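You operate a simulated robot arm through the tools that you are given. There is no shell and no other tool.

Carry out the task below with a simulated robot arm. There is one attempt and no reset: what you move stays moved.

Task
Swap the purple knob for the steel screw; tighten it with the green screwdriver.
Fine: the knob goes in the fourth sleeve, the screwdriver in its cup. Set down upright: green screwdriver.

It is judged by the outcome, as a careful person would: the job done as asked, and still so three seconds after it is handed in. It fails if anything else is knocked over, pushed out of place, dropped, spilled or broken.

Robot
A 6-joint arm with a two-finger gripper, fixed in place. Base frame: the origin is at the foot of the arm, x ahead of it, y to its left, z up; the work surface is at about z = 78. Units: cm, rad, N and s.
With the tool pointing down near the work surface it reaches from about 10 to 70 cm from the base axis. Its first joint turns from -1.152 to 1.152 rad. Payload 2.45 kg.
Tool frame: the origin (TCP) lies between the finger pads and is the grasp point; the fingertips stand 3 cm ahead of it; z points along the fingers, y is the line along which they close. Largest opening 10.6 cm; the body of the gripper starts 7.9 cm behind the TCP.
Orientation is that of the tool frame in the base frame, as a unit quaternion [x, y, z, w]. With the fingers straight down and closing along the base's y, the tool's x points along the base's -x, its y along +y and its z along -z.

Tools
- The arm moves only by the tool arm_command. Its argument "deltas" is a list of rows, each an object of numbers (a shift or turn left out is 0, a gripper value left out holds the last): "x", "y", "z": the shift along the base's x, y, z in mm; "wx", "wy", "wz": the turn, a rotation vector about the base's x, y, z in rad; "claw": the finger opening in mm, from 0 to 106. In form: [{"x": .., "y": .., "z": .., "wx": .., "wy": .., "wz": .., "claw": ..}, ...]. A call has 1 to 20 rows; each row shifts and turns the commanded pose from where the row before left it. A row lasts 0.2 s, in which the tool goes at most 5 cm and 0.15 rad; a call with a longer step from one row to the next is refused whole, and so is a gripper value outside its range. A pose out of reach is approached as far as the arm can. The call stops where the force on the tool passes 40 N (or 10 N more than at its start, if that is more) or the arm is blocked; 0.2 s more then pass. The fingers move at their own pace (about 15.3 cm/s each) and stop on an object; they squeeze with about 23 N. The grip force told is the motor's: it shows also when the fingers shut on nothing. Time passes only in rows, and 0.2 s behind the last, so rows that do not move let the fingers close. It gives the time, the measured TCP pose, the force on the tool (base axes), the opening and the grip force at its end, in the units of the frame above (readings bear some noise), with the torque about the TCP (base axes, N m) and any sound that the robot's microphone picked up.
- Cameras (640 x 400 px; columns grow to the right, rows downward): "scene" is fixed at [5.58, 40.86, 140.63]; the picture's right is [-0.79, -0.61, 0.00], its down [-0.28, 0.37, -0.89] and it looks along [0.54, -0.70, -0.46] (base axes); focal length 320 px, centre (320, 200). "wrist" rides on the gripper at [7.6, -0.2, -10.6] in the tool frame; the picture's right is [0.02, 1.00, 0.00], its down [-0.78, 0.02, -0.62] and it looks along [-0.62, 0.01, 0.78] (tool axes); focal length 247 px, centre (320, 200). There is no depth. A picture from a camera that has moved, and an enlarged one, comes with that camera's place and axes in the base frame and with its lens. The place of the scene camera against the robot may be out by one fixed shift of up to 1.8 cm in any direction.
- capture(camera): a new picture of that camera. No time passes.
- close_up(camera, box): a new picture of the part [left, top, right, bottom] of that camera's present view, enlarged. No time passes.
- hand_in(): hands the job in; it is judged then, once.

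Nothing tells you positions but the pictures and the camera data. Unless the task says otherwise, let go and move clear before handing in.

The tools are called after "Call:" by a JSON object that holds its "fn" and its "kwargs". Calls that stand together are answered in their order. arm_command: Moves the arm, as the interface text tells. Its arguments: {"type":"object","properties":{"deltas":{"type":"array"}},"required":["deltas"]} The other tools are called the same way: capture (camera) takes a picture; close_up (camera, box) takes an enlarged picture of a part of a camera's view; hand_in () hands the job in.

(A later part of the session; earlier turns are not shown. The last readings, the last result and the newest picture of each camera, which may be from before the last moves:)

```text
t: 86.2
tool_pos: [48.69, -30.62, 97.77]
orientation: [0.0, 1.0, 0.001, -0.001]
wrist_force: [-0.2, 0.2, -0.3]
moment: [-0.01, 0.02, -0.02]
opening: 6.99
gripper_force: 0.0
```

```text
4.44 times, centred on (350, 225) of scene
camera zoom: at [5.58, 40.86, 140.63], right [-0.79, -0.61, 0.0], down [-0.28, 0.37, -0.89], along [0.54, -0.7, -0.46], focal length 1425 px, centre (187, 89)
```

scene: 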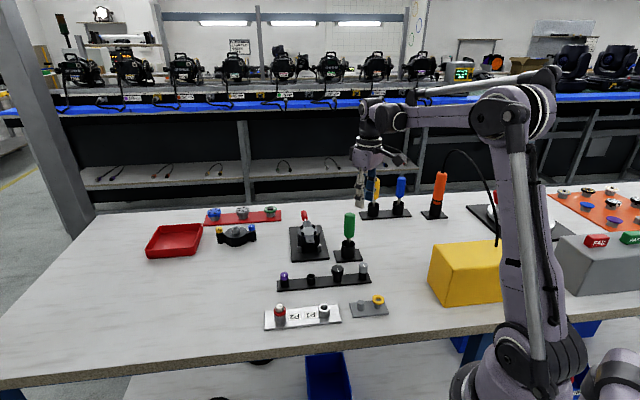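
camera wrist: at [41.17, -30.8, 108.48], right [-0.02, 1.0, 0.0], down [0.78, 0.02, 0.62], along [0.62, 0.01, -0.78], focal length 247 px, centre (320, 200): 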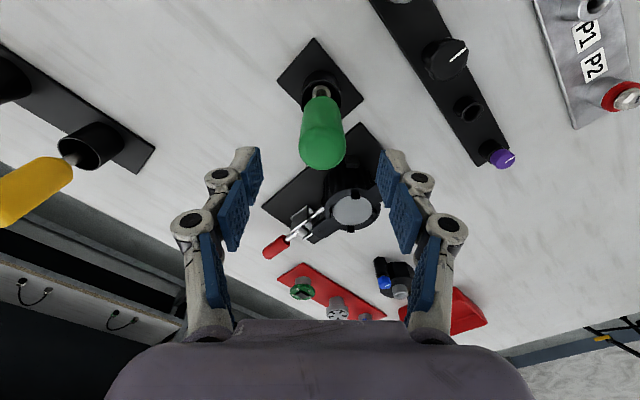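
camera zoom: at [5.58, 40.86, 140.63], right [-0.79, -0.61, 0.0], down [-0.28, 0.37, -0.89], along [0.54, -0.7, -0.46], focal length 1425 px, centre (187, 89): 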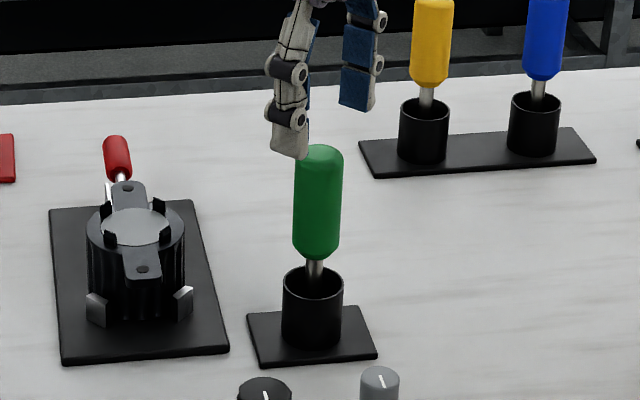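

Call:
{"fn": "arm_command", "kwargs": {"deltas": [{"x": 1, "y": 0.5, "z": -20}, {"z": -20}, {"z": -20}, {"z": -16}, {}]}}

Call:
{"fn": "capture", "kwargs": {"camera": "wrist"}}

Call:
{"fn": "close_up", "kwargs": {"camera": "scene", "box": [310, 180, 390, 270]}}

```text
t: 87.4
tool_pos: [48.86, -30.56, 90.3]
orientation: [0.0, 1.0, 0.001, 0.0]
wrist_force: [-0.1, -0.7, -0.3]
moment: [-0.02, 0.01, 0.01]
opening: 6.97
gripper_force: 0.1
```

```text
taken
camera wrist: at [41.36, -30.78, 100.94], right [-0.02, 1.0, 0.0], down [0.78, 0.02, 0.62], along [0.62, 0.01, -0.78], focal length 247 px, centre (320, 200)
```

wrist: 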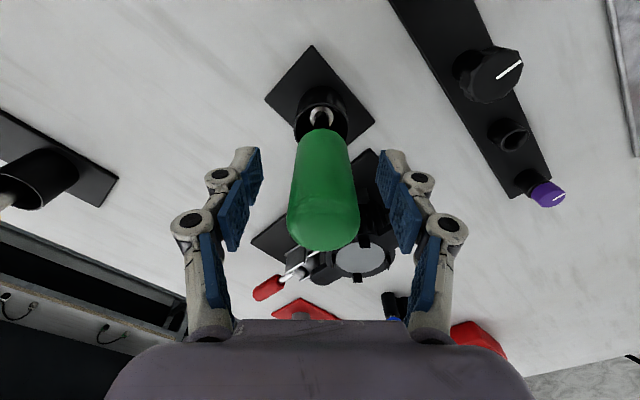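

```text
4.44 times, centred on (350, 225) of scene
camera zoom: at [5.58, 40.86, 140.63], right [-0.79, -0.61, 0.0], down [-0.28, 0.37, -0.89], along [0.54, -0.7, -0.46], focal length 1425 px, centre (187, 89)
```

zoom: 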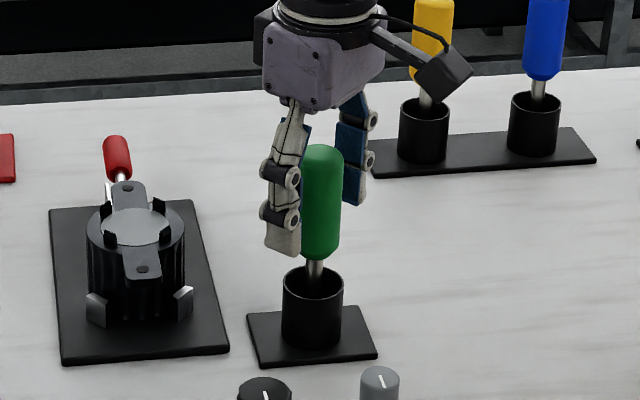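

The handle is between the fingers. I'll close on it gently.

Call:
{"fn": "arm_command", "kwargs": {"deltas": [{"claw": 45}, {"claw": 35}, {"claw": 25}, {}, {}]}}

Call:
{"fn": "close_up", "kwargs": {"camera": "wrist", "box": [240, 60, 400, 270]}}

Call:
{"fn": "close_up", "kwargs": {"camera": "scene", "box": [310, 180, 390, 270]}}

```text
t: 88.6
tool_pos: [48.78, -30.55, 90.4]
orientation: [0.0, 1.0, 0.001, 0.0]
wrist_force: [-0.8, -0.5, 0.6]
moment: [-0.05, -0.01, 0.01]
opening: 3.1
gripper_force: 23.2
```

```text
1.90 times, centred on (320, 165) of wrist
camera zoom: at [41.36, -30.77, 100.97], right [-0.02, 1.0, 0.0], down [0.78, 0.02, 0.62], along [0.62, 0.01, -0.78], focal length 470 px, centre (320, 267)
```

zoom: 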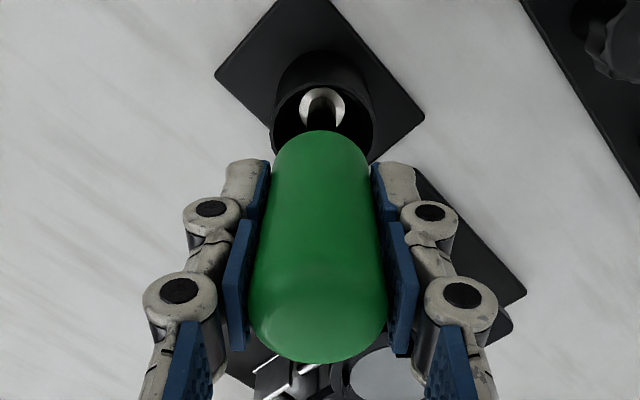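

```text
4.44 times, centred on (350, 225) of scene
camera zoom: at [5.57, 40.86, 140.63], right [-0.79, -0.61, 0.0], down [-0.28, 0.37, -0.89], along [0.54, -0.7, -0.46], focal length 1425 px, centre (187, 89)
```

zoom: 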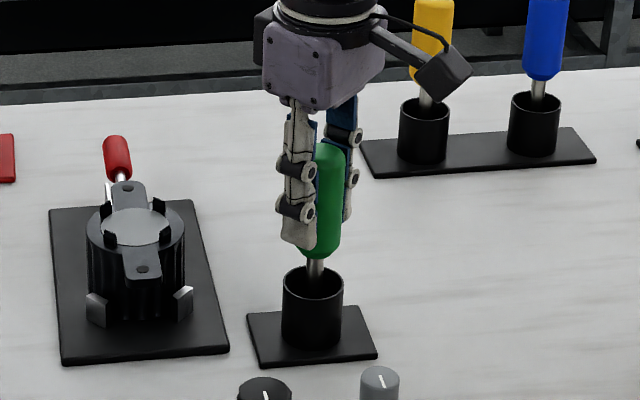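

Gripped firmly at 3.1 cm. I'll lift straight up slowly out of the cup.

Call:
{"fn": "arm_command", "kwargs": {"deltas": [{"z": 3}, {"z": 7}, {"z": 10}, {"z": 15}, {"z": 20}, {"z": 20}, {"z": 20}, {"z": 20}, {}]}}

Call:
{"fn": "close_up", "kwargs": {"camera": "scene", "box": [310, 150, 390, 270]}}

Call:
{"fn": "capture", "kwargs": {"camera": "wrist"}}

```text
t: 90.6
tool_pos: [48.93, -30.38, 101.7]
orientation: [0.001, 1.0, 0.001, 0.0]
wrist_force: [0.1, 0.5, -1.0]
moment: [0.01, -0.01, 0.01]
opening: 3.12
gripper_force: 23.5
```

```text
3.33 times, centred on (350, 210) of scene
camera zoom: at [5.58, 40.86, 140.64], right [-0.79, -0.61, 0.0], down [-0.28, 0.37, -0.89], along [0.54, -0.7, -0.46], focal length 1068 px, centre (220, 167)
```

zoom: 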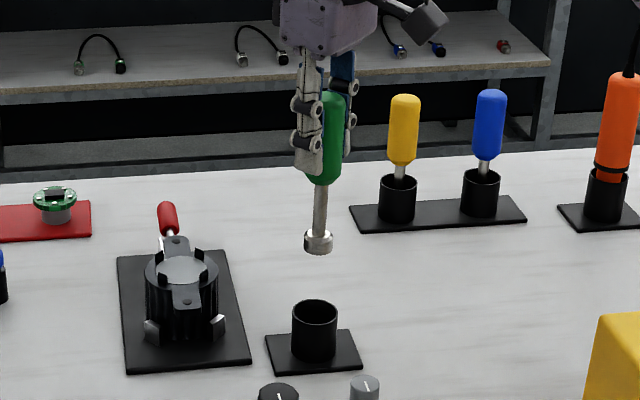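

```text
taken
camera wrist: at [41.37, -30.71, 112.4], right [-0.02, 1.0, 0.0], down [0.78, 0.02, 0.62], along [0.62, 0.01, -0.78], focal length 247 px, centre (320, 200)
```

wrist: 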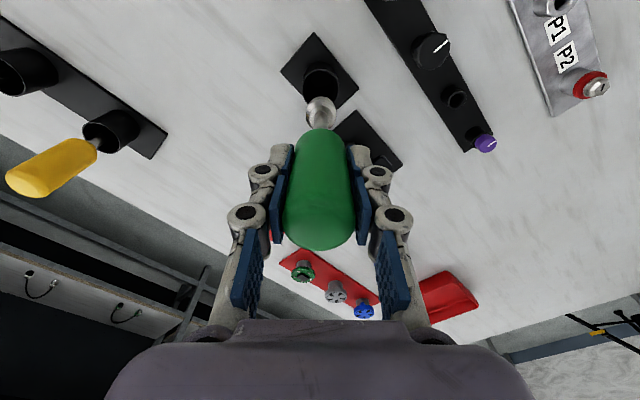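

The green "screwdriver" is a nut driver with a socket end, so it must go over the hex head. I'll look closely at the socket.

Call:
{"fn": "close_up", "kwargs": {"camera": "scene", "box": [345, 195, 375, 230]}}

Call:
{"fn": "close_up", "kwargs": {"camera": "wrist", "box": [280, 70, 360, 140]}}

Call:
{"fn": "close_up", "kwargs": {"camera": "scene", "box": [330, 150, 380, 260]}}

```text
11.43 times, centred on (360, 212) of scene
camera zoom: at [5.58, 40.86, 140.64], right [-0.79, -0.61, 0.0], down [-0.28, 0.37, -0.89], along [0.54, -0.7, -0.46], focal length 3663 px, centre (-137, 57)
```

zoom: 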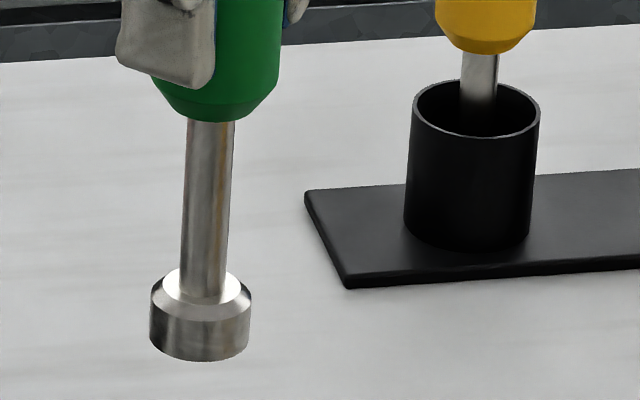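

```text
5.71 times, centred on (320, 105) of wrist
camera zoom: at [41.37, -30.71, 112.4], right [-0.02, 1.0, 0.0], down [0.78, 0.02, 0.62], along [0.62, 0.01, -0.78], focal length 1411 px, centre (320, 743)
```

zoom: 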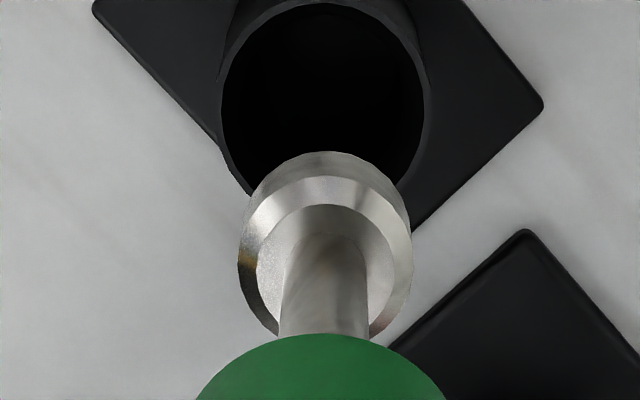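

```text
3.64 times, centred on (355, 205) of scene
camera zoom: at [5.58, 40.86, 140.64], right [-0.79, -0.61, 0.0], down [-0.28, 0.37, -0.89], along [0.54, -0.7, -0.46], focal length 1166 px, centre (193, 182)
```

zoom: 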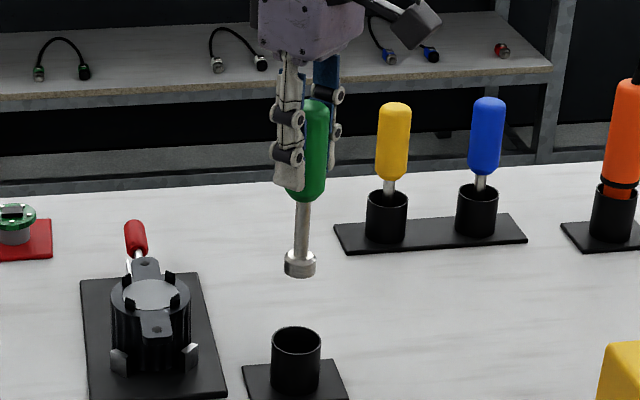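

The socket bottom hangs about 11.9 cm below the grip point and the driver is vertical in the hand. I'll carry it to above P2, turning toward the counter-clockwise end for a long clockwise stroke.

Call:
{"fn": "arm_command", "kwargs": {"deltas": [{"z": 20}, {"y": 20, "wz": 0.13}, {"y": 32, "wz": 0.14}, {"y": 32, "wz": 0.14}, {"y": 32, "wz": 0.14}, {"y": 32, "wz": 0.14}, {"y": 32, "wz": 0.14, "x": -3}, {"y": 32, "wz": 0.14, "x": -3.5}, {"y": 32, "wz": 0.14}, {"y": 32, "wz": 0.14}, {"y": 28, "wz": 0.14}, {"y": 15, "wz": 0.14}, {"wz": 0.14}, {"wz": 0.14}, {"wz": 0.14}, {"wz": 0.14}, {"wz": 0.14}, {"wz": 0.14}, {}]}}

Call:
{"fn": "capture", "kwargs": {"camera": "wrist"}}

Call:
{"fn": "close_up", "kwargs": {"camera": "scene", "box": [240, 180, 340, 330]}}

```text
t: 94.6
tool_pos: [48.27, 1.31, 103.84]
orientation: [0.927, -0.375, -0.001, 0.001]
wrist_force: [-0.3, 0.4, -0.6]
moment: [0.02, -0.01, -0.01]
opening: 3.1
gripper_force: 23.2
```

```text
taken
camera wrist: at [53.95, -3.9, 114.4], right [-0.68, -0.73, 0.0], down [-0.57, 0.53, 0.62], along [-0.46, 0.42, -0.78], focal length 247 px, centre (320, 200)
```

wrist: 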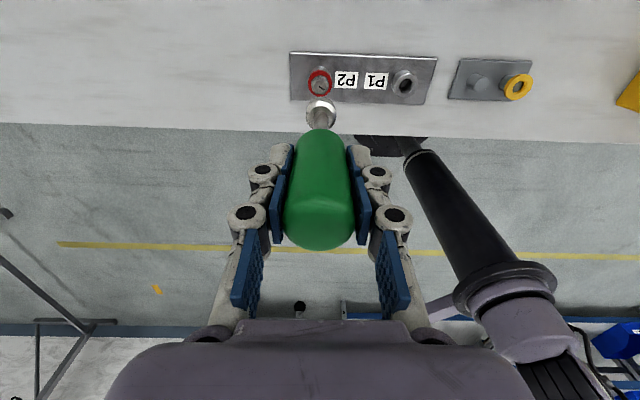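

```text
2.67 times, centred on (290, 255) of scene
camera zoom: at [5.58, 40.86, 140.63], right [-0.79, -0.61, 0.0], down [-0.28, 0.37, -0.89], along [0.54, -0.7, -0.46], focal length 855 px, centre (400, 53)
```

zoom: 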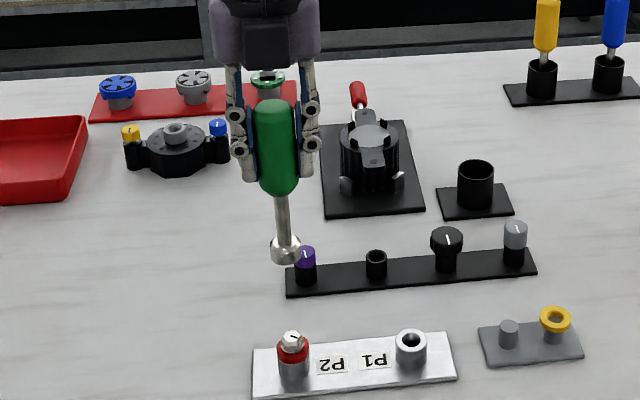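

Call:
{"fn": "close_up", "kwargs": {"camera": "wrist", "box": [280, 50, 360, 130]}}

Call:
{"fn": "close_up", "kwargs": {"camera": "scene", "box": [260, 265, 310, 330]}}

```text
5.00 times, centred on (320, 90) of wrist
camera zoom: at [53.95, -3.9, 114.4], right [-0.68, -0.73, 0.0], down [-0.57, 0.53, 0.62], along [-0.46, 0.42, -0.78], focal length 1235 px, centre (320, 750)
```

zoom: 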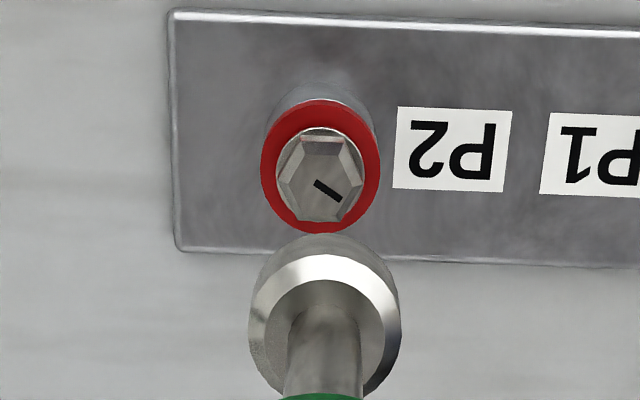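

```text
6.15 times, centred on (285, 298) of scene
camera zoom: at [5.58, 40.86, 140.63], right [-0.79, -0.61, 0.0], down [-0.28, 0.37, -0.89], along [0.54, -0.7, -0.46], focal length 1972 px, centre (535, -400)
```

zoom: 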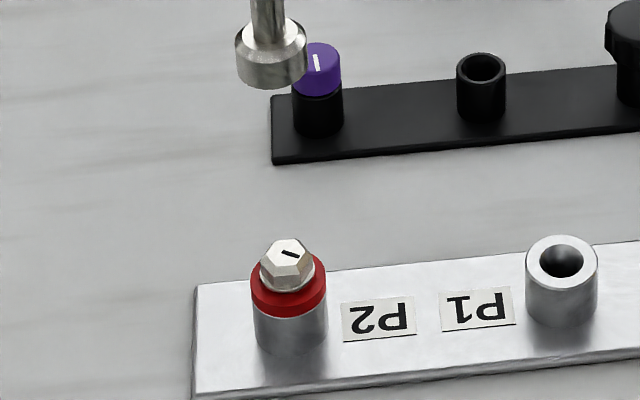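

Call:
{"fn": "arm_command", "kwargs": {"deltas": [{"x": -1.2, "y": 2, "wz": 0.13}, {"wz": 0.13}, {"wz": 0.13}, {"z": -20}, {"z": -20}, {"z": -20}, {"z": -15}, {}]}}

Call:
{"fn": "close_up", "kwargs": {"camera": "wrist", "box": [280, 60, 360, 140]}}

Call:
{"fn": "close_up", "kwargs": {"camera": "scene", "box": [260, 265, 310, 330]}}

```text
t: 96.4
tool_pos: [48.17, 1.55, 96.19]
orientation: [0.982, -0.19, 0.0, 0.001]
wrist_force: [0.0, 0.9, -0.7]
moment: [-0.01, -0.01, 0.02]
opening: 3.1
gripper_force: 23.0
```

```text
5.00 times, centred on (320, 100) of wrist
camera zoom: at [55.4, -1.26, 106.92], right [-0.35, -0.94, 0.0], down [-0.73, 0.28, 0.62], along [-0.58, 0.22, -0.78], focal length 1235 px, centre (320, 700)
```

zoom: 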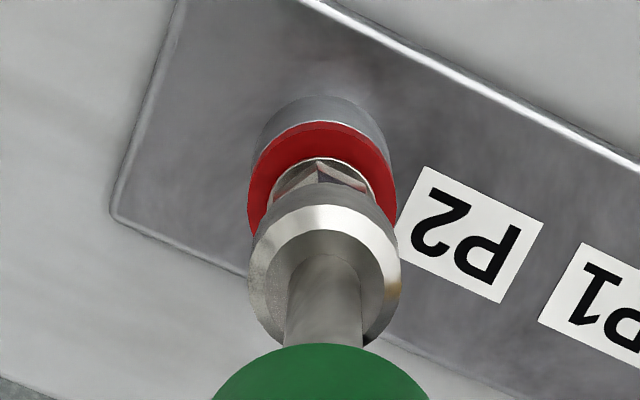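

```text
6.15 times, centred on (285, 298) of scene
camera zoom: at [5.58, 40.86, 140.63], right [-0.79, -0.61, 0.0], down [-0.28, 0.37, -0.89], along [0.54, -0.7, -0.46], focal length 1972 px, centre (535, -400)
```

zoom: 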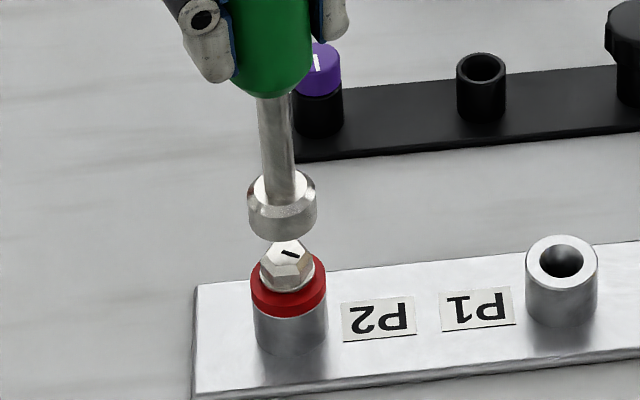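

Call:
{"fn": "close_up", "kwargs": {"camera": "scene", "box": [273, 285, 298, 310]}}

```text
16.00 times, centred on (286, 298) of scene
camera zoom: at [5.58, 40.86, 140.63], right [-0.79, -0.61, 0.0], down [-0.28, 0.37, -0.89], along [0.54, -0.7, -0.46], focal length 5128 px, centre (872, -1360)
```

zoom: 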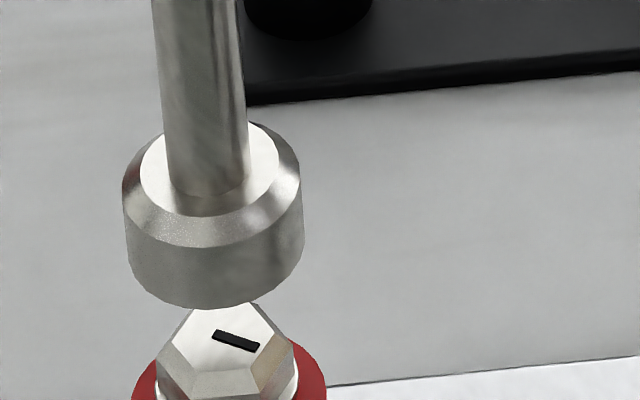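

The socket is nearly concentric with the hex head. I'll make a small correction and lower toward contact.

Call:
{"fn": "arm_command", "kwargs": {"deltas": [{"x": -1.3, "y": 1}, {"z": -7}, {"z": -5}, {}]}}

Call:
{"fn": "close_up", "kwargs": {"camera": "scene", "box": [273, 285, 298, 310]}}

Call:
{"fn": "close_up", "kwargs": {"camera": "wrist", "box": [280, 60, 360, 140]}}

```text
t: 97.4
tool_pos: [48.03, 1.65, 95.08]
orientation: [0.982, -0.19, 0.0, 0.001]
wrist_force: [0.3, 0.7, -1.3]
moment: [-0.02, 0.03, 0.0]
opening: 3.11
gripper_force: 23.2
```

```text
16.00 times, centred on (286, 298) of scene
camera zoom: at [5.58, 40.86, 140.63], right [-0.79, -0.61, 0.0], down [-0.28, 0.37, -0.89], along [0.54, -0.7, -0.46], focal length 5128 px, centre (872, -1360)
```

zoom: 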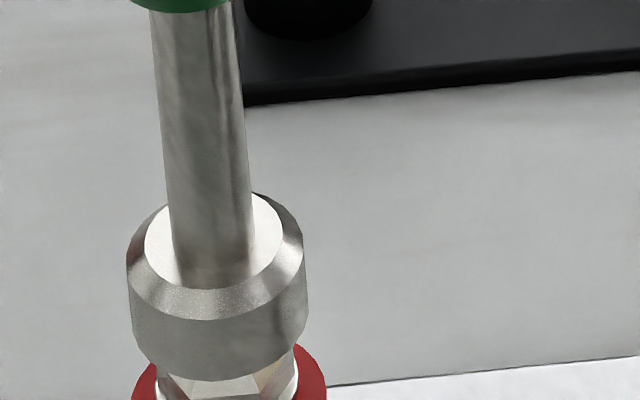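

```text
5.00 times, centred on (320, 100) of wrist
camera zoom: at [55.25, -1.09, 105.71], right [-0.35, -0.94, 0.0], down [-0.73, 0.28, 0.62], along [-0.58, 0.22, -0.78], focal length 1235 px, centre (320, 700)
```

zoom: 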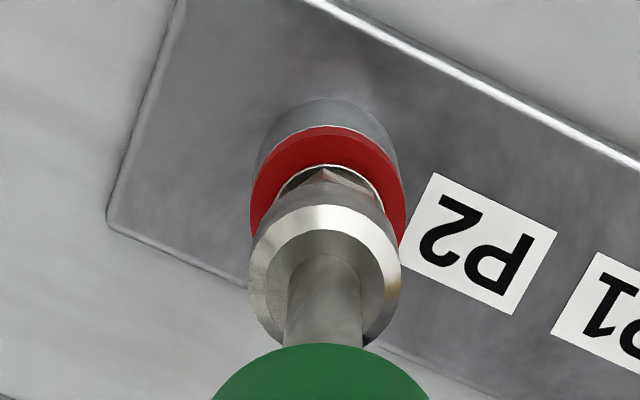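

Call:
{"fn": "arm_command", "kwargs": {"deltas": [{"y": -0.5, "z": -2}, {"z": -2}, {}]}}

Call:
{"fn": "arm_command", "kwargs": {"deltas": [{"z": -1}, {"z": -1}, {}]}}

```text
t: 98.2
tool_pos: [47.85, 1.51, 94.6]
orientation: [0.982, -0.19, 0.0, 0.001]
wrist_force: [0.3, 0.5, -1.3]
moment: [-0.02, -0.01, 0.03]
opening: 3.12
gripper_force: 22.9
```

```text
t: 99.0
tool_pos: [48.03, 1.63, 94.42]
orientation: [0.982, -0.19, -0.001, 0.001]
wrist_force: [0.0, -0.2, -1.1]
moment: [0.0, 0.02, 0.01]
opening: 3.15
gripper_force: 22.9
```

Call:
{"fn": "arm_command", "kwargs": {"deltas": [{"z": -1}, {"z": -1}, {}]}}

Call:
{"fn": "close_up", "kwargs": {"camera": "scene", "box": [273, 287, 298, 312]}}

```text
t: 99.8
tool_pos: [48.06, 1.68, 94.2]
orientation: [0.982, -0.189, 0.0, 0.001]
wrist_force: [-0.1, 0.8, -1.4]
moment: [0.01, 0.01, 0.01]
opening: 3.13
gripper_force: 23.1
```

```text
16.00 times, centred on (286, 300) of scene
camera zoom: at [5.58, 40.86, 140.63], right [-0.79, -0.61, 0.0], down [-0.28, 0.37, -0.89], along [0.54, -0.7, -0.46], focal length 5128 px, centre (872, -1392)
```

zoom: 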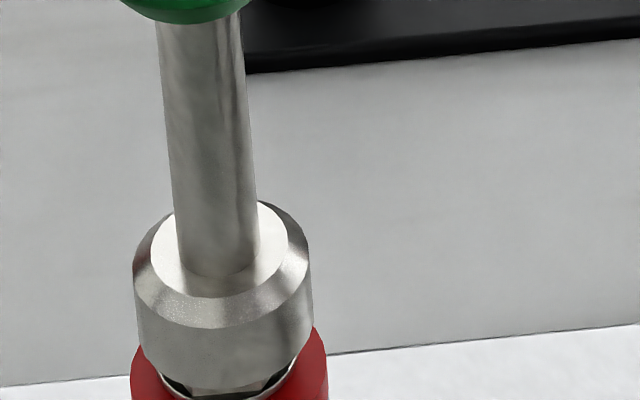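

The socket appears to be slipping over the hex head without force. I'll continue lowering gently.

Call:
{"fn": "arm_command", "kwargs": {"deltas": [{"z": -1}, {"z": -1}, {}]}}

Call:
{"fn": "arm_command", "kwargs": {"deltas": [{"z": -1}, {"z": -1}, {}]}}

Call:
{"fn": "close_up", "kwargs": {"camera": "scene", "box": [273, 287, 298, 312]}}

```text
t: 100.6
tool_pos: [47.94, 1.58, 94.01]
orientation: [0.982, -0.19, 0.001, 0.001]
wrist_force: [4.6, -1.9, 6.2]
moment: [-0.2, -0.48, 0.0]
opening: 3.14
gripper_force: 23.3
```

```text
t: 101.4
tool_pos: [47.89, 1.69, 93.79]
orientation: [0.982, -0.191, 0.0, 0.002]
wrist_force: [-0.2, -0.8, 20.7]
moment: [-0.03, -0.02, 0.0]
opening: 3.11
gripper_force: 23.0
```

```text
16.00 times, centred on (286, 300) of scene
camera zoom: at [5.54, 40.86, 140.64], right [-0.79, -0.61, 0.0], down [-0.28, 0.37, -0.89], along [0.54, -0.7, -0.46], focal length 5128 px, centre (872, -1392)
```

zoom: 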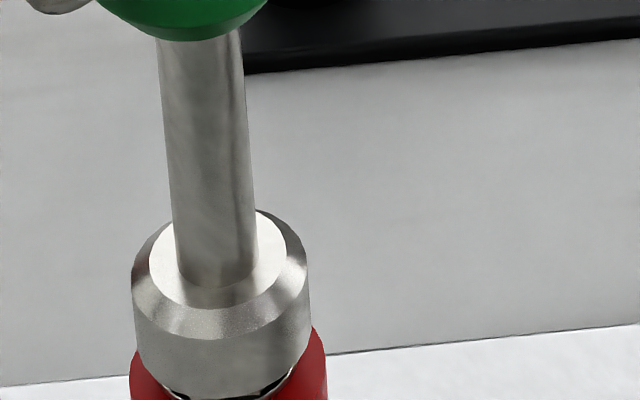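

Contact is at about 20 N. I'll ease slightly and turn clockwise slowly to see whether the socket drops on or already grips.

Call:
{"fn": "arm_command", "kwargs": {"deltas": [{"z": 0.5}, {"wz": -0.1}, {"wz": -0.1}, {"wz": -0.1}, {}]}}

Call:
{"fn": "close_up", "kwargs": {"camera": "scene", "box": [273, 287, 298, 312]}}

```text
t: 102.6
tool_pos: [47.97, 1.74, 93.94]
orientation: [0.942, -0.335, 0.0, 0.001]
wrist_force: [-2.1, 2.1, 2.0]
moment: [0.23, 0.2, 0.01]
opening: 3.13
gripper_force: 22.8
```

```text
16.00 times, centred on (286, 300) of scene
camera zoom: at [5.57, 40.86, 140.63], right [-0.79, -0.61, 0.0], down [-0.28, 0.37, -0.89], along [0.54, -0.7, -0.46], focal length 5128 px, centre (872, -1392)
```

zoom: 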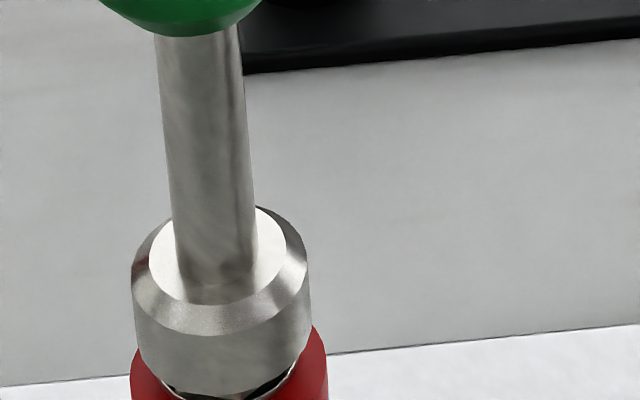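

Call:
{"fn": "arm_command", "kwargs": {"deltas": [{"z": -0.6}, {"wz": -0.12, "z": -0.11}, {"wz": -0.12, "z": -0.11}, {"wz": -0.12, "z": -0.11}, {"wz": -0.12, "z": -0.11}, {"wz": -0.12, "z": -0.11}, {"wz": -0.12, "z": -0.11}, {}]}}

Call:
{"fn": "close_up", "kwargs": {"camera": "scene", "box": [273, 287, 298, 312]}}

```text
t: 104.4
tool_pos: [47.88, 1.64, 93.68]
orientation: [0.763, -0.646, -0.001, 0.001]
wrist_force: [2.6, 2.4, 3.2]
moment: [0.23, -0.3, -0.04]
opening: 3.11
gripper_force: 22.9
```

```text
16.00 times, centred on (286, 300) of scene
camera zoom: at [5.58, 40.86, 140.63], right [-0.79, -0.61, 0.0], down [-0.28, 0.37, -0.89], along [0.54, -0.7, -0.46], focal length 5128 px, centre (872, -1392)
```

zoom: 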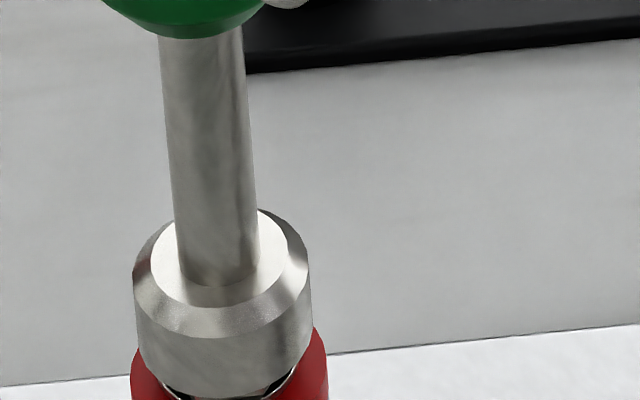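

Call:
{"fn": "arm_command", "kwargs": {"deltas": [{"wz": -0.12, "z": -0.11}, {"wz": -0.12, "z": -0.11}, {"wz": -0.12, "z": -0.11}, {"wz": -0.12, "z": -0.11}, {"wz": -0.12, "z": -0.11}, {"wz": -0.12, "z": -0.11}, {"wz": -0.12, "z": -0.11}, {"wz": -0.12, "z": -0.11}, {}]}}

Call:
{"fn": "close_up", "kwargs": {"camera": "scene", "box": [273, 287, 298, 312]}}

```text
t: 106.4
tool_pos: [47.99, 1.58, 93.69]
orientation: [-0.379, 0.925, 0.0, 0.0]
wrist_force: [7.4, 3.6, 6.5]
moment: [0.28, -0.73, 0.04]
opening: 3.13
gripper_force: 23.3
```

```text
16.00 times, centred on (286, 300) of scene
camera zoom: at [5.58, 40.86, 140.63], right [-0.79, -0.61, 0.0], down [-0.28, 0.37, -0.89], along [0.54, -0.7, -0.46], focal length 5128 px, centre (872, -1392)
```

zoom: 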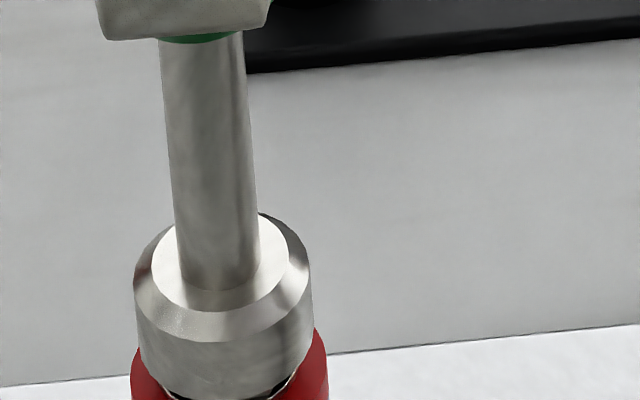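

Call:
{"fn": "arm_command", "kwargs": {"deltas": [{"x": 1, "y": 0.5}, {"wz": -0.12, "z": -0.11}, {"wz": -0.12, "z": -0.11}, {"wz": -0.12, "z": -0.11}, {"wz": -0.12, "z": -0.11}, {"wz": -0.12, "z": -0.11}, {"wz": -0.12, "z": -0.11}, {}]}}

Call:
{"fn": "close_up", "kwargs": {"camera": "scene", "box": [273, 287, 298, 312]}}

```text
t: 108.2
tool_pos: [48.11, 1.58, 93.65]
orientation: [-0.028, 1.0, 0.0, 0.0]
wrist_force: [7.0, -5.0, 5.9]
moment: [-0.66, -0.84, 0.03]
opening: 3.13
gripper_force: 23.0
```

```text
16.00 times, centred on (286, 300) of scene
camera zoom: at [5.58, 40.84, 140.64], right [-0.79, -0.61, 0.0], down [-0.28, 0.37, -0.89], along [0.54, -0.7, -0.46], focal length 5128 px, centre (872, -1392)
```

zoom: 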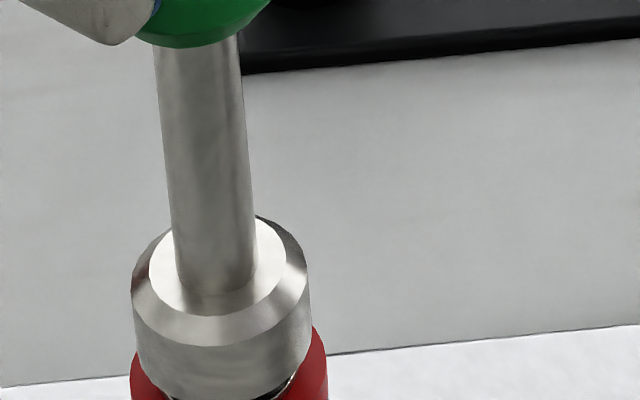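

Call:
{"fn": "arm_command", "kwargs": {"deltas": [{"x": 1, "y": -0.8}, {"wz": -0.12, "z": -0.11}, {"wz": -0.12, "z": -0.11}, {"wz": -0.12, "z": -0.11}, {"wz": -0.12, "z": -0.11}, {"wz": -0.12, "z": -0.11}, {"wz": -0.12, "z": -0.11}, {}]}}

Call:
{"fn": "close_up", "kwargs": {"camera": "scene", "box": [273, 287, 298, 312]}}

```text
t: 110.0
tool_pos: [48.23, 1.55, 93.69]
orientation: [0.327, 0.945, 0.001, 0.0]
wrist_force: [3.5, -5.7, 5.3]
moment: [-0.64, -0.42, 0.01]
opening: 3.13
gripper_force: 22.5
```

```text
16.00 times, centred on (286, 300) of scene
camera zoom: at [5.58, 40.85, 140.64], right [-0.79, -0.61, 0.0], down [-0.28, 0.37, -0.89], along [0.54, -0.7, -0.46], focal length 5128 px, centre (872, -1392)
```

zoom: 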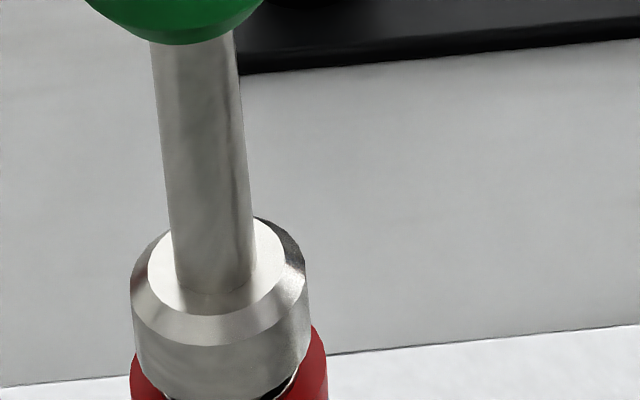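

The support keeps sinking at the thread rate, so the driver is turning the screw in. I'll continue clockwise until the torque rises.

Call:
{"fn": "arm_command", "kwargs": {"deltas": [{"x": 0.5, "y": -1}, {"wz": -0.12, "z": -0.11}, {"wz": -0.12, "z": -0.11}, {"wz": -0.12, "z": -0.11}, {"wz": -0.12, "z": -0.11}, {"wz": -0.12, "z": -0.11}, {"wz": -0.12, "z": -0.11}, {}]}}

Call:
{"fn": "close_up", "kwargs": {"camera": "scene", "box": [273, 287, 298, 312]}}

```text
t: 111.8
tool_pos: [48.17, 1.4, 93.55]
orientation: [0.639, 0.769, -0.001, -0.001]
wrist_force: [0.9, -4.3, 8.7]
moment: [-0.53, -0.09, 0.01]
opening: 3.13
gripper_force: 22.5
```

```text
16.00 times, centred on (286, 300) of scene
camera zoom: at [5.57, 40.85, 140.64], right [-0.79, -0.61, 0.0], down [-0.28, 0.37, -0.89], along [0.54, -0.7, -0.46], focal length 5128 px, centre (872, -1392)
```

zoom: 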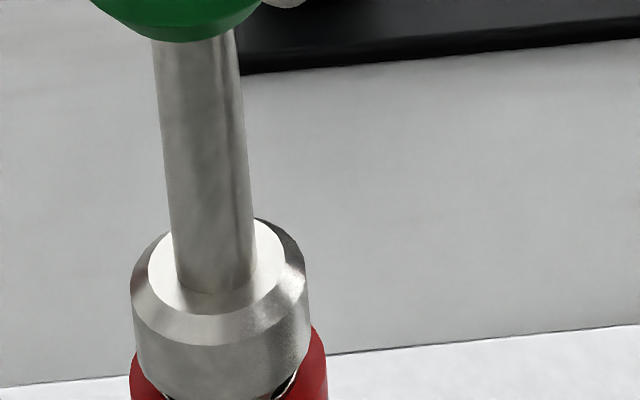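

Call:
{"fn": "close_up", "kwargs": {"camera": "scene", "box": [273, 296, 298, 321]}}

Call:
{"fn": "close_up", "kwargs": {"camera": "wrist", "box": [280, 60, 360, 140]}}

Call:
{"fn": "close_up", "kwargs": {"camera": "scene", "box": [250, 240, 320, 330]}}

```text
16.00 times, centred on (286, 308) of scene
camera zoom: at [5.57, 40.85, 140.64], right [-0.79, -0.61, 0.0], down [-0.28, 0.37, -0.89], along [0.54, -0.7, -0.46], focal length 5128 px, centre (872, -1536)
```

zoom: 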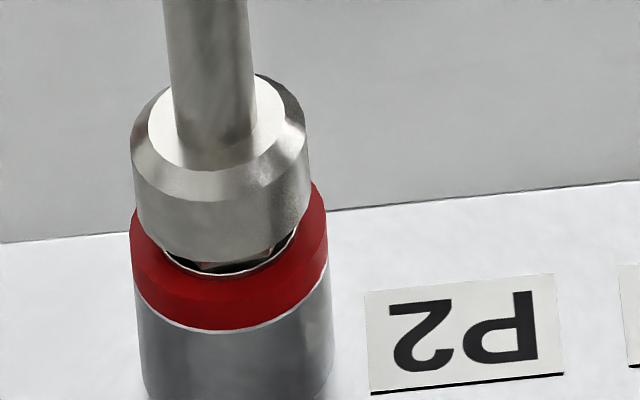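

```text
5.00 times, centred on (320, 100) of wrist
camera zoom: at [46.74, 8.91, 104.2], right [0.98, 0.21, 0.0], down [0.16, -0.77, 0.62], along [0.13, -0.61, -0.78], focal length 1235 px, centre (320, 700)
```

zoom: 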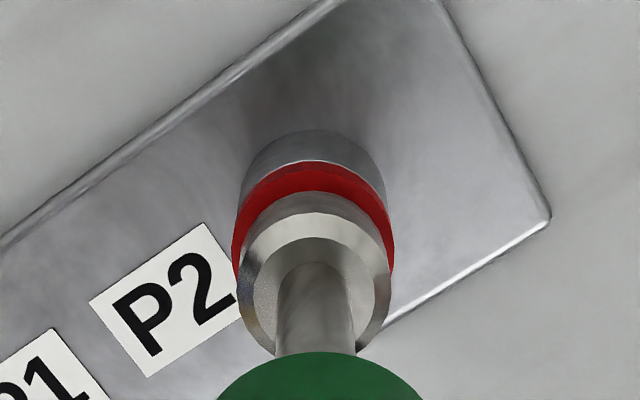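

```text
4.44 times, centred on (285, 285) of scene
camera zoom: at [5.57, 40.85, 140.64], right [-0.79, -0.61, 0.0], down [-0.28, 0.37, -0.89], along [0.54, -0.7, -0.46], focal length 1425 px, centre (476, -178)
```

zoom: 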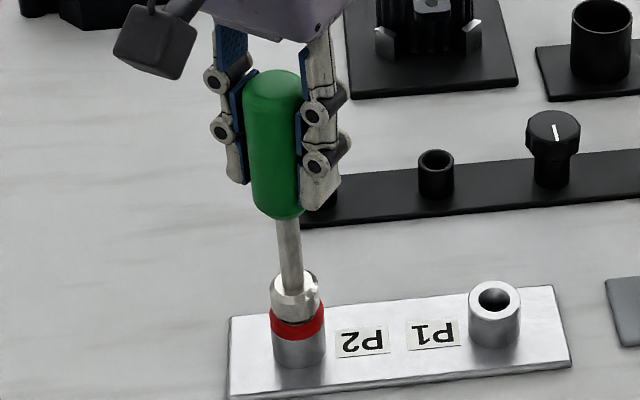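

The flange now looks close to the red ring. I'll zoom in on the gap to see whether the hex really turns with the socket.

Call:
{"fn": "close_up", "kwargs": {"camera": "scene", "box": [280, 308, 294, 316]}}

Call:
{"fn": "arm_command", "kwargs": {"deltas": [{"y": -1.2}, {"wz": -0.1}, {"wz": -0.1}, {}]}}

Call:
{"fn": "close_up", "kwargs": {"camera": "scene", "box": [280, 308, 294, 316]}}

```text
16.00 times, centred on (287, 312) of scene
camera zoom: at [5.57, 40.85, 140.64], right [-0.79, -0.61, 0.0], down [-0.28, 0.37, -0.89], along [0.54, -0.7, -0.46], focal length 5128 px, centre (848, -1592)
```

zoom: 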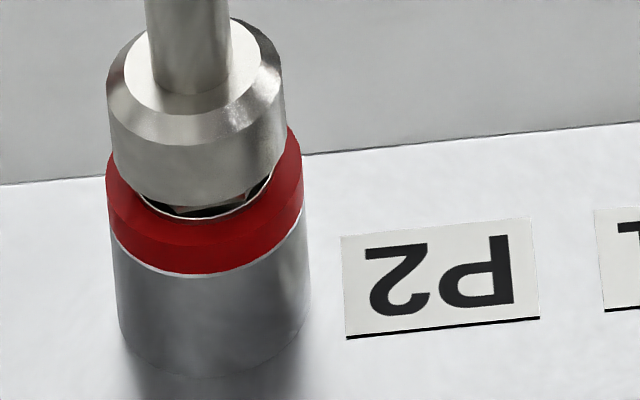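

```text
t: 112.8
tool_pos: [48.23, 1.32, 93.47]
orientation: [0.712, 0.702, 0.001, 0.0]
wrist_force: [1.0, 2.6, 8.2]
moment: [0.26, -0.09, 0.01]
opening: 3.12
gripper_force: 23.0
```

```text
16.00 times, centred on (287, 312) of scene
camera zoom: at [5.56, 40.86, 140.63], right [-0.79, -0.61, 0.0], down [-0.28, 0.37, -0.89], along [0.54, -0.7, -0.46], focal length 5128 px, centre (848, -1592)
```

zoom: 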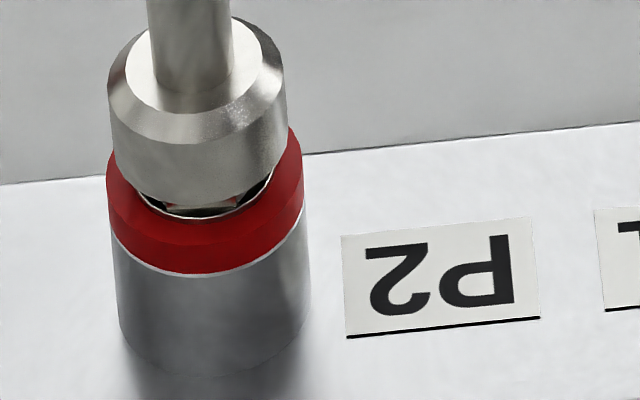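

The hex facets moved with the socket, so the screw is being turned. I'll keep going clockwise and watch for the torque rise.

Call:
{"fn": "arm_command", "kwargs": {"deltas": [{"y": 0.4, "wz": -0.1, "z": -0.05}, {"wz": -0.12, "z": -0.1}, {"wz": -0.12, "z": -0.1}, {"wz": -0.12, "z": -0.1}, {"wz": -0.12, "z": -0.1}, {}]}}

Call:
{"fn": "close_up", "kwargs": {"camera": "scene", "box": [280, 308, 294, 316]}}

```text
t: 114.2
tool_pos: [48.1, 1.42, 93.42]
orientation: [0.883, 0.469, 0.0, 0.0]
wrist_force: [-0.4, 1.1, -1.5]
moment: [-0.03, -0.02, 0.01]
opening: 3.11
gripper_force: 23.2
```

```text
16.00 times, centred on (287, 312) of scene
camera zoom: at [5.58, 40.86, 140.63], right [-0.79, -0.61, 0.0], down [-0.28, 0.37, -0.89], along [0.54, -0.7, -0.46], focal length 5128 px, centre (848, -1592)
```

zoom: 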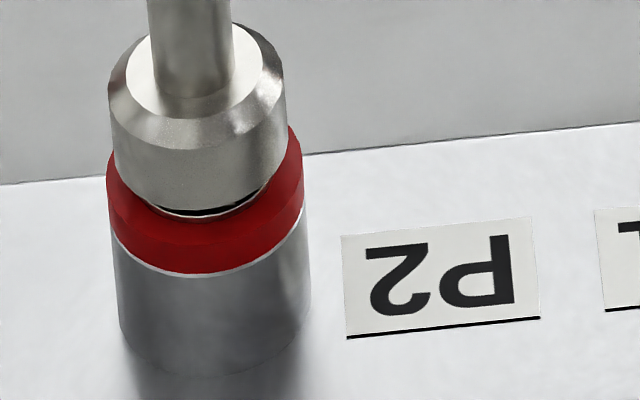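

The socket just dropped fully onto the hex (force vanished). I'll press down lightly and keep turning clockwise.

Call:
{"fn": "arm_command", "kwargs": {"deltas": [{"z": -0.7}, {"z": -0.7}, {}]}}

Call:
{"fn": "arm_command", "kwargs": {"deltas": [{"wz": -0.1}, {"wz": -0.1}, {}]}}

Call:
{"fn": "close_up", "kwargs": {"camera": "scene", "box": [280, 308, 294, 316]}}

```text
t: 115.0
tool_pos: [48.19, 1.51, 93.19]
orientation: [0.883, 0.47, 0.0, 0.001]
wrist_force: [-0.6, 0.8, -1.0]
moment: [-0.01, -0.01, 0.01]
opening: 3.13
gripper_force: 23.1
```

```text
t: 115.8
tool_pos: [48.18, 1.4, 93.26]
orientation: [0.925, 0.379, 0.0, 0.0]
wrist_force: [-3.3, -1.7, -1.3]
moment: [-0.25, 0.41, 0.09]
opening: 3.13
gripper_force: 22.9
```

```text
16.00 times, centred on (287, 312) of scene
camera zoom: at [5.57, 40.85, 140.64], right [-0.79, -0.61, 0.0], down [-0.28, 0.37, -0.89], along [0.54, -0.7, -0.46], focal length 5128 px, centre (848, -1592)
```

zoom: 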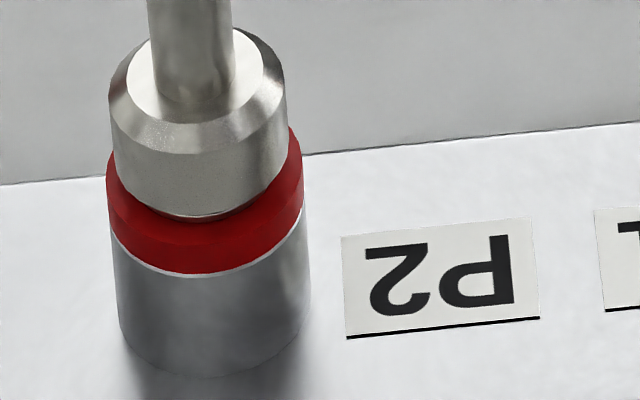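

Call:
{"fn": "arm_command", "kwargs": {"deltas": [{"wz": -0.1, "z": -0.09}, {"wz": -0.1, "z": -0.09}, {"wz": -0.1, "z": -0.09}, {}]}}

Call:
{"fn": "close_up", "kwargs": {"camera": "scene", "box": [280, 308, 294, 316]}}

```text
t: 116.8
tool_pos: [48.19, 1.38, 93.32]
orientation: [0.972, 0.236, 0.001, 0.0]
wrist_force: [-0.2, 1.1, 3.3]
moment: [0.06, 0.0, 0.41]
opening: 3.15
gripper_force: 23.0
```

```text
16.00 times, centred on (287, 312) of scene
camera zoom: at [5.57, 40.86, 140.63], right [-0.79, -0.61, 0.0], down [-0.28, 0.37, -0.89], along [0.54, -0.7, -0.46], focal length 5128 px, centre (848, -1592)
```

zoom: 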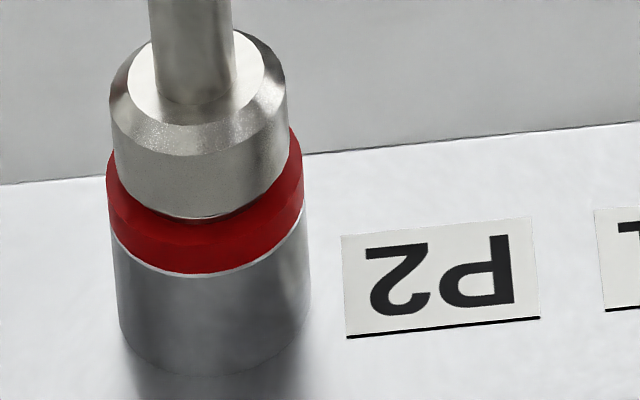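

The torque has climbed to 0.41 N·m, so the screw is biting. I'll turn a little more to confirm it's tight.

Call:
{"fn": "arm_command", "kwargs": {"deltas": [{"wz": -0.08}, {"wz": -0.08}, {}]}}

Call:
{"fn": "close_up", "kwargs": {"camera": "wrist", "box": [280, 60, 360, 140]}}

Call:
{"fn": "close_up", "kwargs": {"camera": "scene", "box": [280, 308, 294, 316]}}

```text
t: 117.6
tool_pos: [48.24, 1.33, 93.22]
orientation: [0.987, 0.159, 0.001, 0.001]
wrist_force: [1.0, 0.3, -0.5]
moment: [-0.02, -0.06, 0.33]
opening: 3.19
gripper_force: 22.7
```

```text
5.00 times, centred on (320, 100) of wrist
camera zoom: at [55.55, 3.91, 103.94], right [0.33, -0.94, 0.0], down [-0.74, -0.26, 0.62], along [-0.59, -0.21, -0.78], focal length 1235 px, centre (320, 700)
```

zoom: 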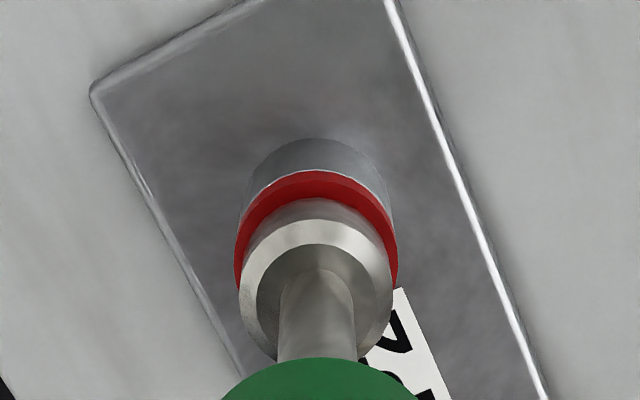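

```text
16.00 times, centred on (287, 312) of scene
camera zoom: at [5.58, 40.86, 140.63], right [-0.79, -0.61, 0.0], down [-0.28, 0.37, -0.89], along [0.54, -0.7, -0.46], focal length 5128 px, centre (848, -1592)
```

zoom: 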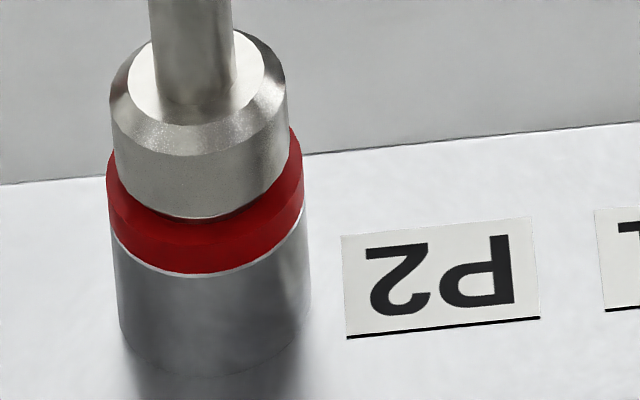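

Torque has levelled at about 0.35–0.4 N·m with the handle starting to slip in the fingers, so the screw is tight. I'll lift the driver straight off without turning back.

Call:
{"fn": "arm_command", "kwargs": {"deltas": [{"z": 1}, {"z": 2}, {"z": 3}, {"z": 4}, {"z": 5}, {"z": 10}, {"z": 10}, {}]}}

Call:
{"fn": "close_up", "kwargs": {"camera": "scene", "box": [273, 291, 298, 316]}}

Call:
{"fn": "close_up", "kwargs": {"camera": "wrist", "box": [280, 50, 360, 140]}}

```text
t: 119.4
tool_pos: [48.21, 1.26, 96.77]
orientation: [0.987, 0.158, 0.001, 0.0]
wrist_force: [0.3, 0.2, -1.5]
moment: [-0.01, -0.03, 0.01]
opening: 3.15
gripper_force: 22.7
```

```text
16.00 times, centred on (286, 304) of scene
camera zoom: at [5.58, 40.86, 140.63], right [-0.79, -0.61, 0.0], down [-0.28, 0.37, -0.89], along [0.54, -0.7, -0.46], focal length 5128 px, centre (872, -1456)
```

zoom: 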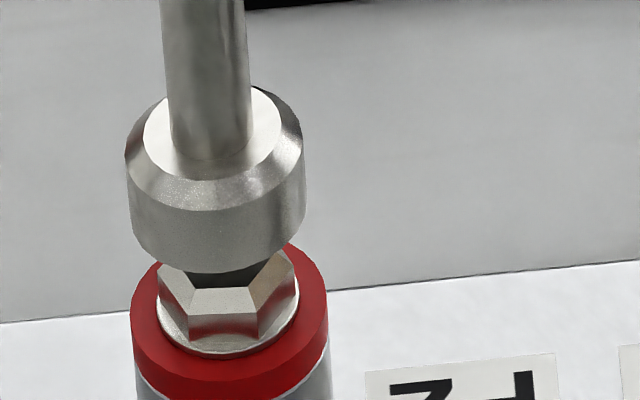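

```text
4.44 times, centred on (320, 95) of wrist
camera zoom: at [55.53, 3.88, 107.5], right [0.33, -0.94, 0.0], down [-0.74, -0.26, 0.62], along [-0.59, -0.21, -0.78], focal length 1098 px, centre (320, 667)
```

zoom: 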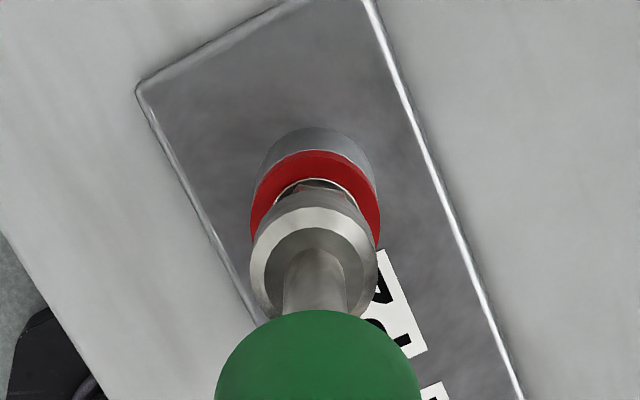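

Call:
{"fn": "arm_command", "kwargs": {"deltas": [{"z": 20}, {"z": 20}, {}]}}

Call:
{"fn": "close_up", "kwargs": {"camera": "scene", "box": [273, 291, 298, 316]}}

Call:
{"fn": "close_up", "kwargs": {"camera": "wrist", "box": [280, 40, 360, 120]}}

```text
t: 120.2
tool_pos: [48.2, 1.42, 100.84]
orientation: [0.987, 0.158, 0.001, 0.001]
wrist_force: [-0.5, 0.2, -0.8]
moment: [-0.04, 0.02, 0.02]
opening: 3.14
gripper_force: 23.4
```

```text
16.00 times, centred on (286, 304) of scene
camera zoom: at [5.58, 40.86, 140.63], right [-0.79, -0.61, 0.0], down [-0.28, 0.37, -0.89], along [0.54, -0.7, -0.46], focal length 5128 px, centre (872, -1456)
```

zoom: 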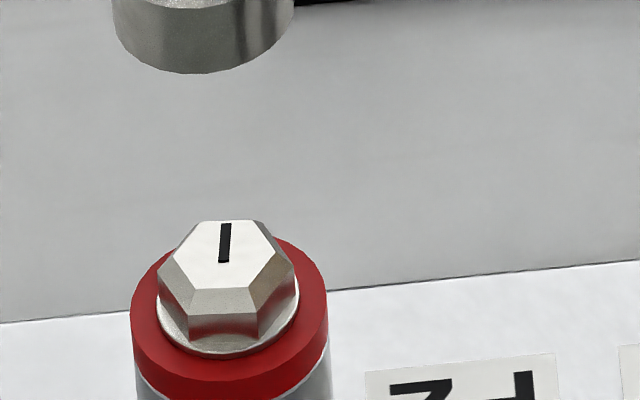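

```text
5.00 times, centred on (320, 80) of wrist
camera zoom: at [55.51, 3.89, 111.47], right [0.33, -0.94, 0.0], down [-0.74, -0.26, 0.62], along [-0.59, -0.21, -0.78], focal length 1235 px, centre (320, 800)
```

zoom: 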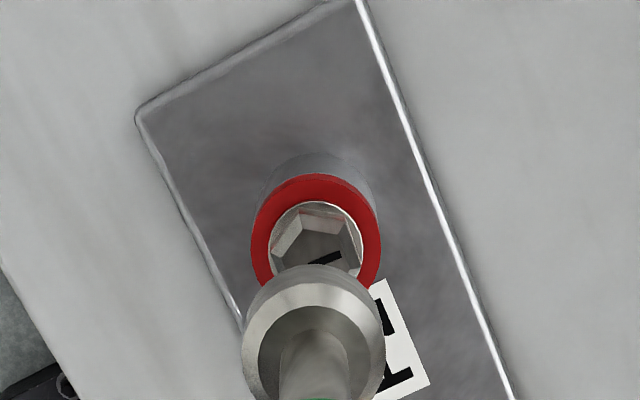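

The screw's flange sits flush on the red ring, and its mark has turned about 4.3 rad clockwise since I let go by hand. For certainty I'll re-engage two hex faces back and do a short check stroke.

Call:
{"fn": "arm_command", "kwargs": {"deltas": [{"wz": 0.1396}, {"wz": 0.1396}, {"wz": 0.1396}, {"wz": 0.1396}, {"wz": 0.1396}, {"wz": 0.1396}, {"wz": 0.1396}, {"wz": 0.1396}, {"wz": 0.1396}, {"wz": 0.1396}, {"wz": 0.1396}, {"wz": 0.1396}, {"wz": 0.1396}, {"wz": 0.1396}, {"wz": 0.1396}, {"z": -20}, {"z": -20}, {"z": -10}, {}]}}

Call:
{"fn": "close_up", "kwargs": {"camera": "scene", "box": [273, 291, 298, 316]}}

Call:
{"fn": "close_up", "kwargs": {"camera": "wrist", "box": [280, 50, 360, 130]}}

```text
t: 124.2
tool_pos: [48.04, 1.34, 95.73]
orientation: [0.356, 0.934, 0.001, 0.001]
wrist_force: [0.2, 0.3, -0.7]
moment: [-0.03, -0.01, -0.01]
opening: 3.11
gripper_force: 23.0
```

```text
16.00 times, centred on (286, 304) of scene
camera zoom: at [5.58, 40.86, 140.63], right [-0.79, -0.61, 0.0], down [-0.28, 0.37, -0.89], along [0.54, -0.7, -0.46], focal length 5128 px, centre (872, -1456)
```

zoom: 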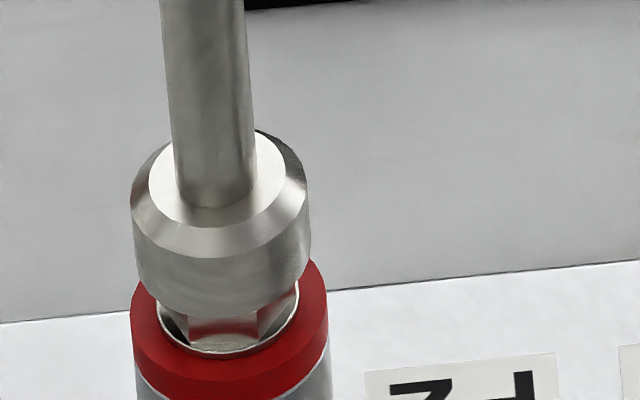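

```text
5.00 times, centred on (320, 90) of wrist
camera zoom: at [42.5, 6.32, 106.42], right [0.65, 0.76, 0.0], down [0.6, -0.51, 0.62], along [0.47, -0.4, -0.78], focal length 1235 px, centre (320, 750)
```

zoom: 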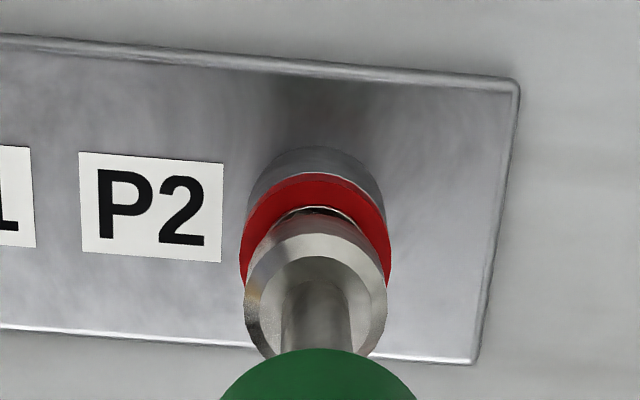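

Call:
{"fn": "arm_command", "kwargs": {"deltas": [{"z": -4}, {"z": -4}, {"z": -3}, {}]}}

Call:
{"fn": "arm_command", "kwargs": {"deltas": [{"z": -2}, {"z": -2}, {}]}}

```text
t: 125.2
tool_pos: [48.22, 1.44, 94.73]
orientation: [0.356, 0.934, 0.0, 0.002]
wrist_force: [-1.6, 0.9, 20.9]
moment: [0.13, 0.12, -0.01]
opening: 3.12
gripper_force: 22.9
```

```text
t: 126.0
tool_pos: [48.26, 1.39, 94.36]
orientation: [0.357, 0.934, 0.0, 0.001]
wrist_force: [0.8, -0.5, 20.7]
moment: [-0.09, -0.1, 0.0]
opening: 3.13
gripper_force: 22.9
```

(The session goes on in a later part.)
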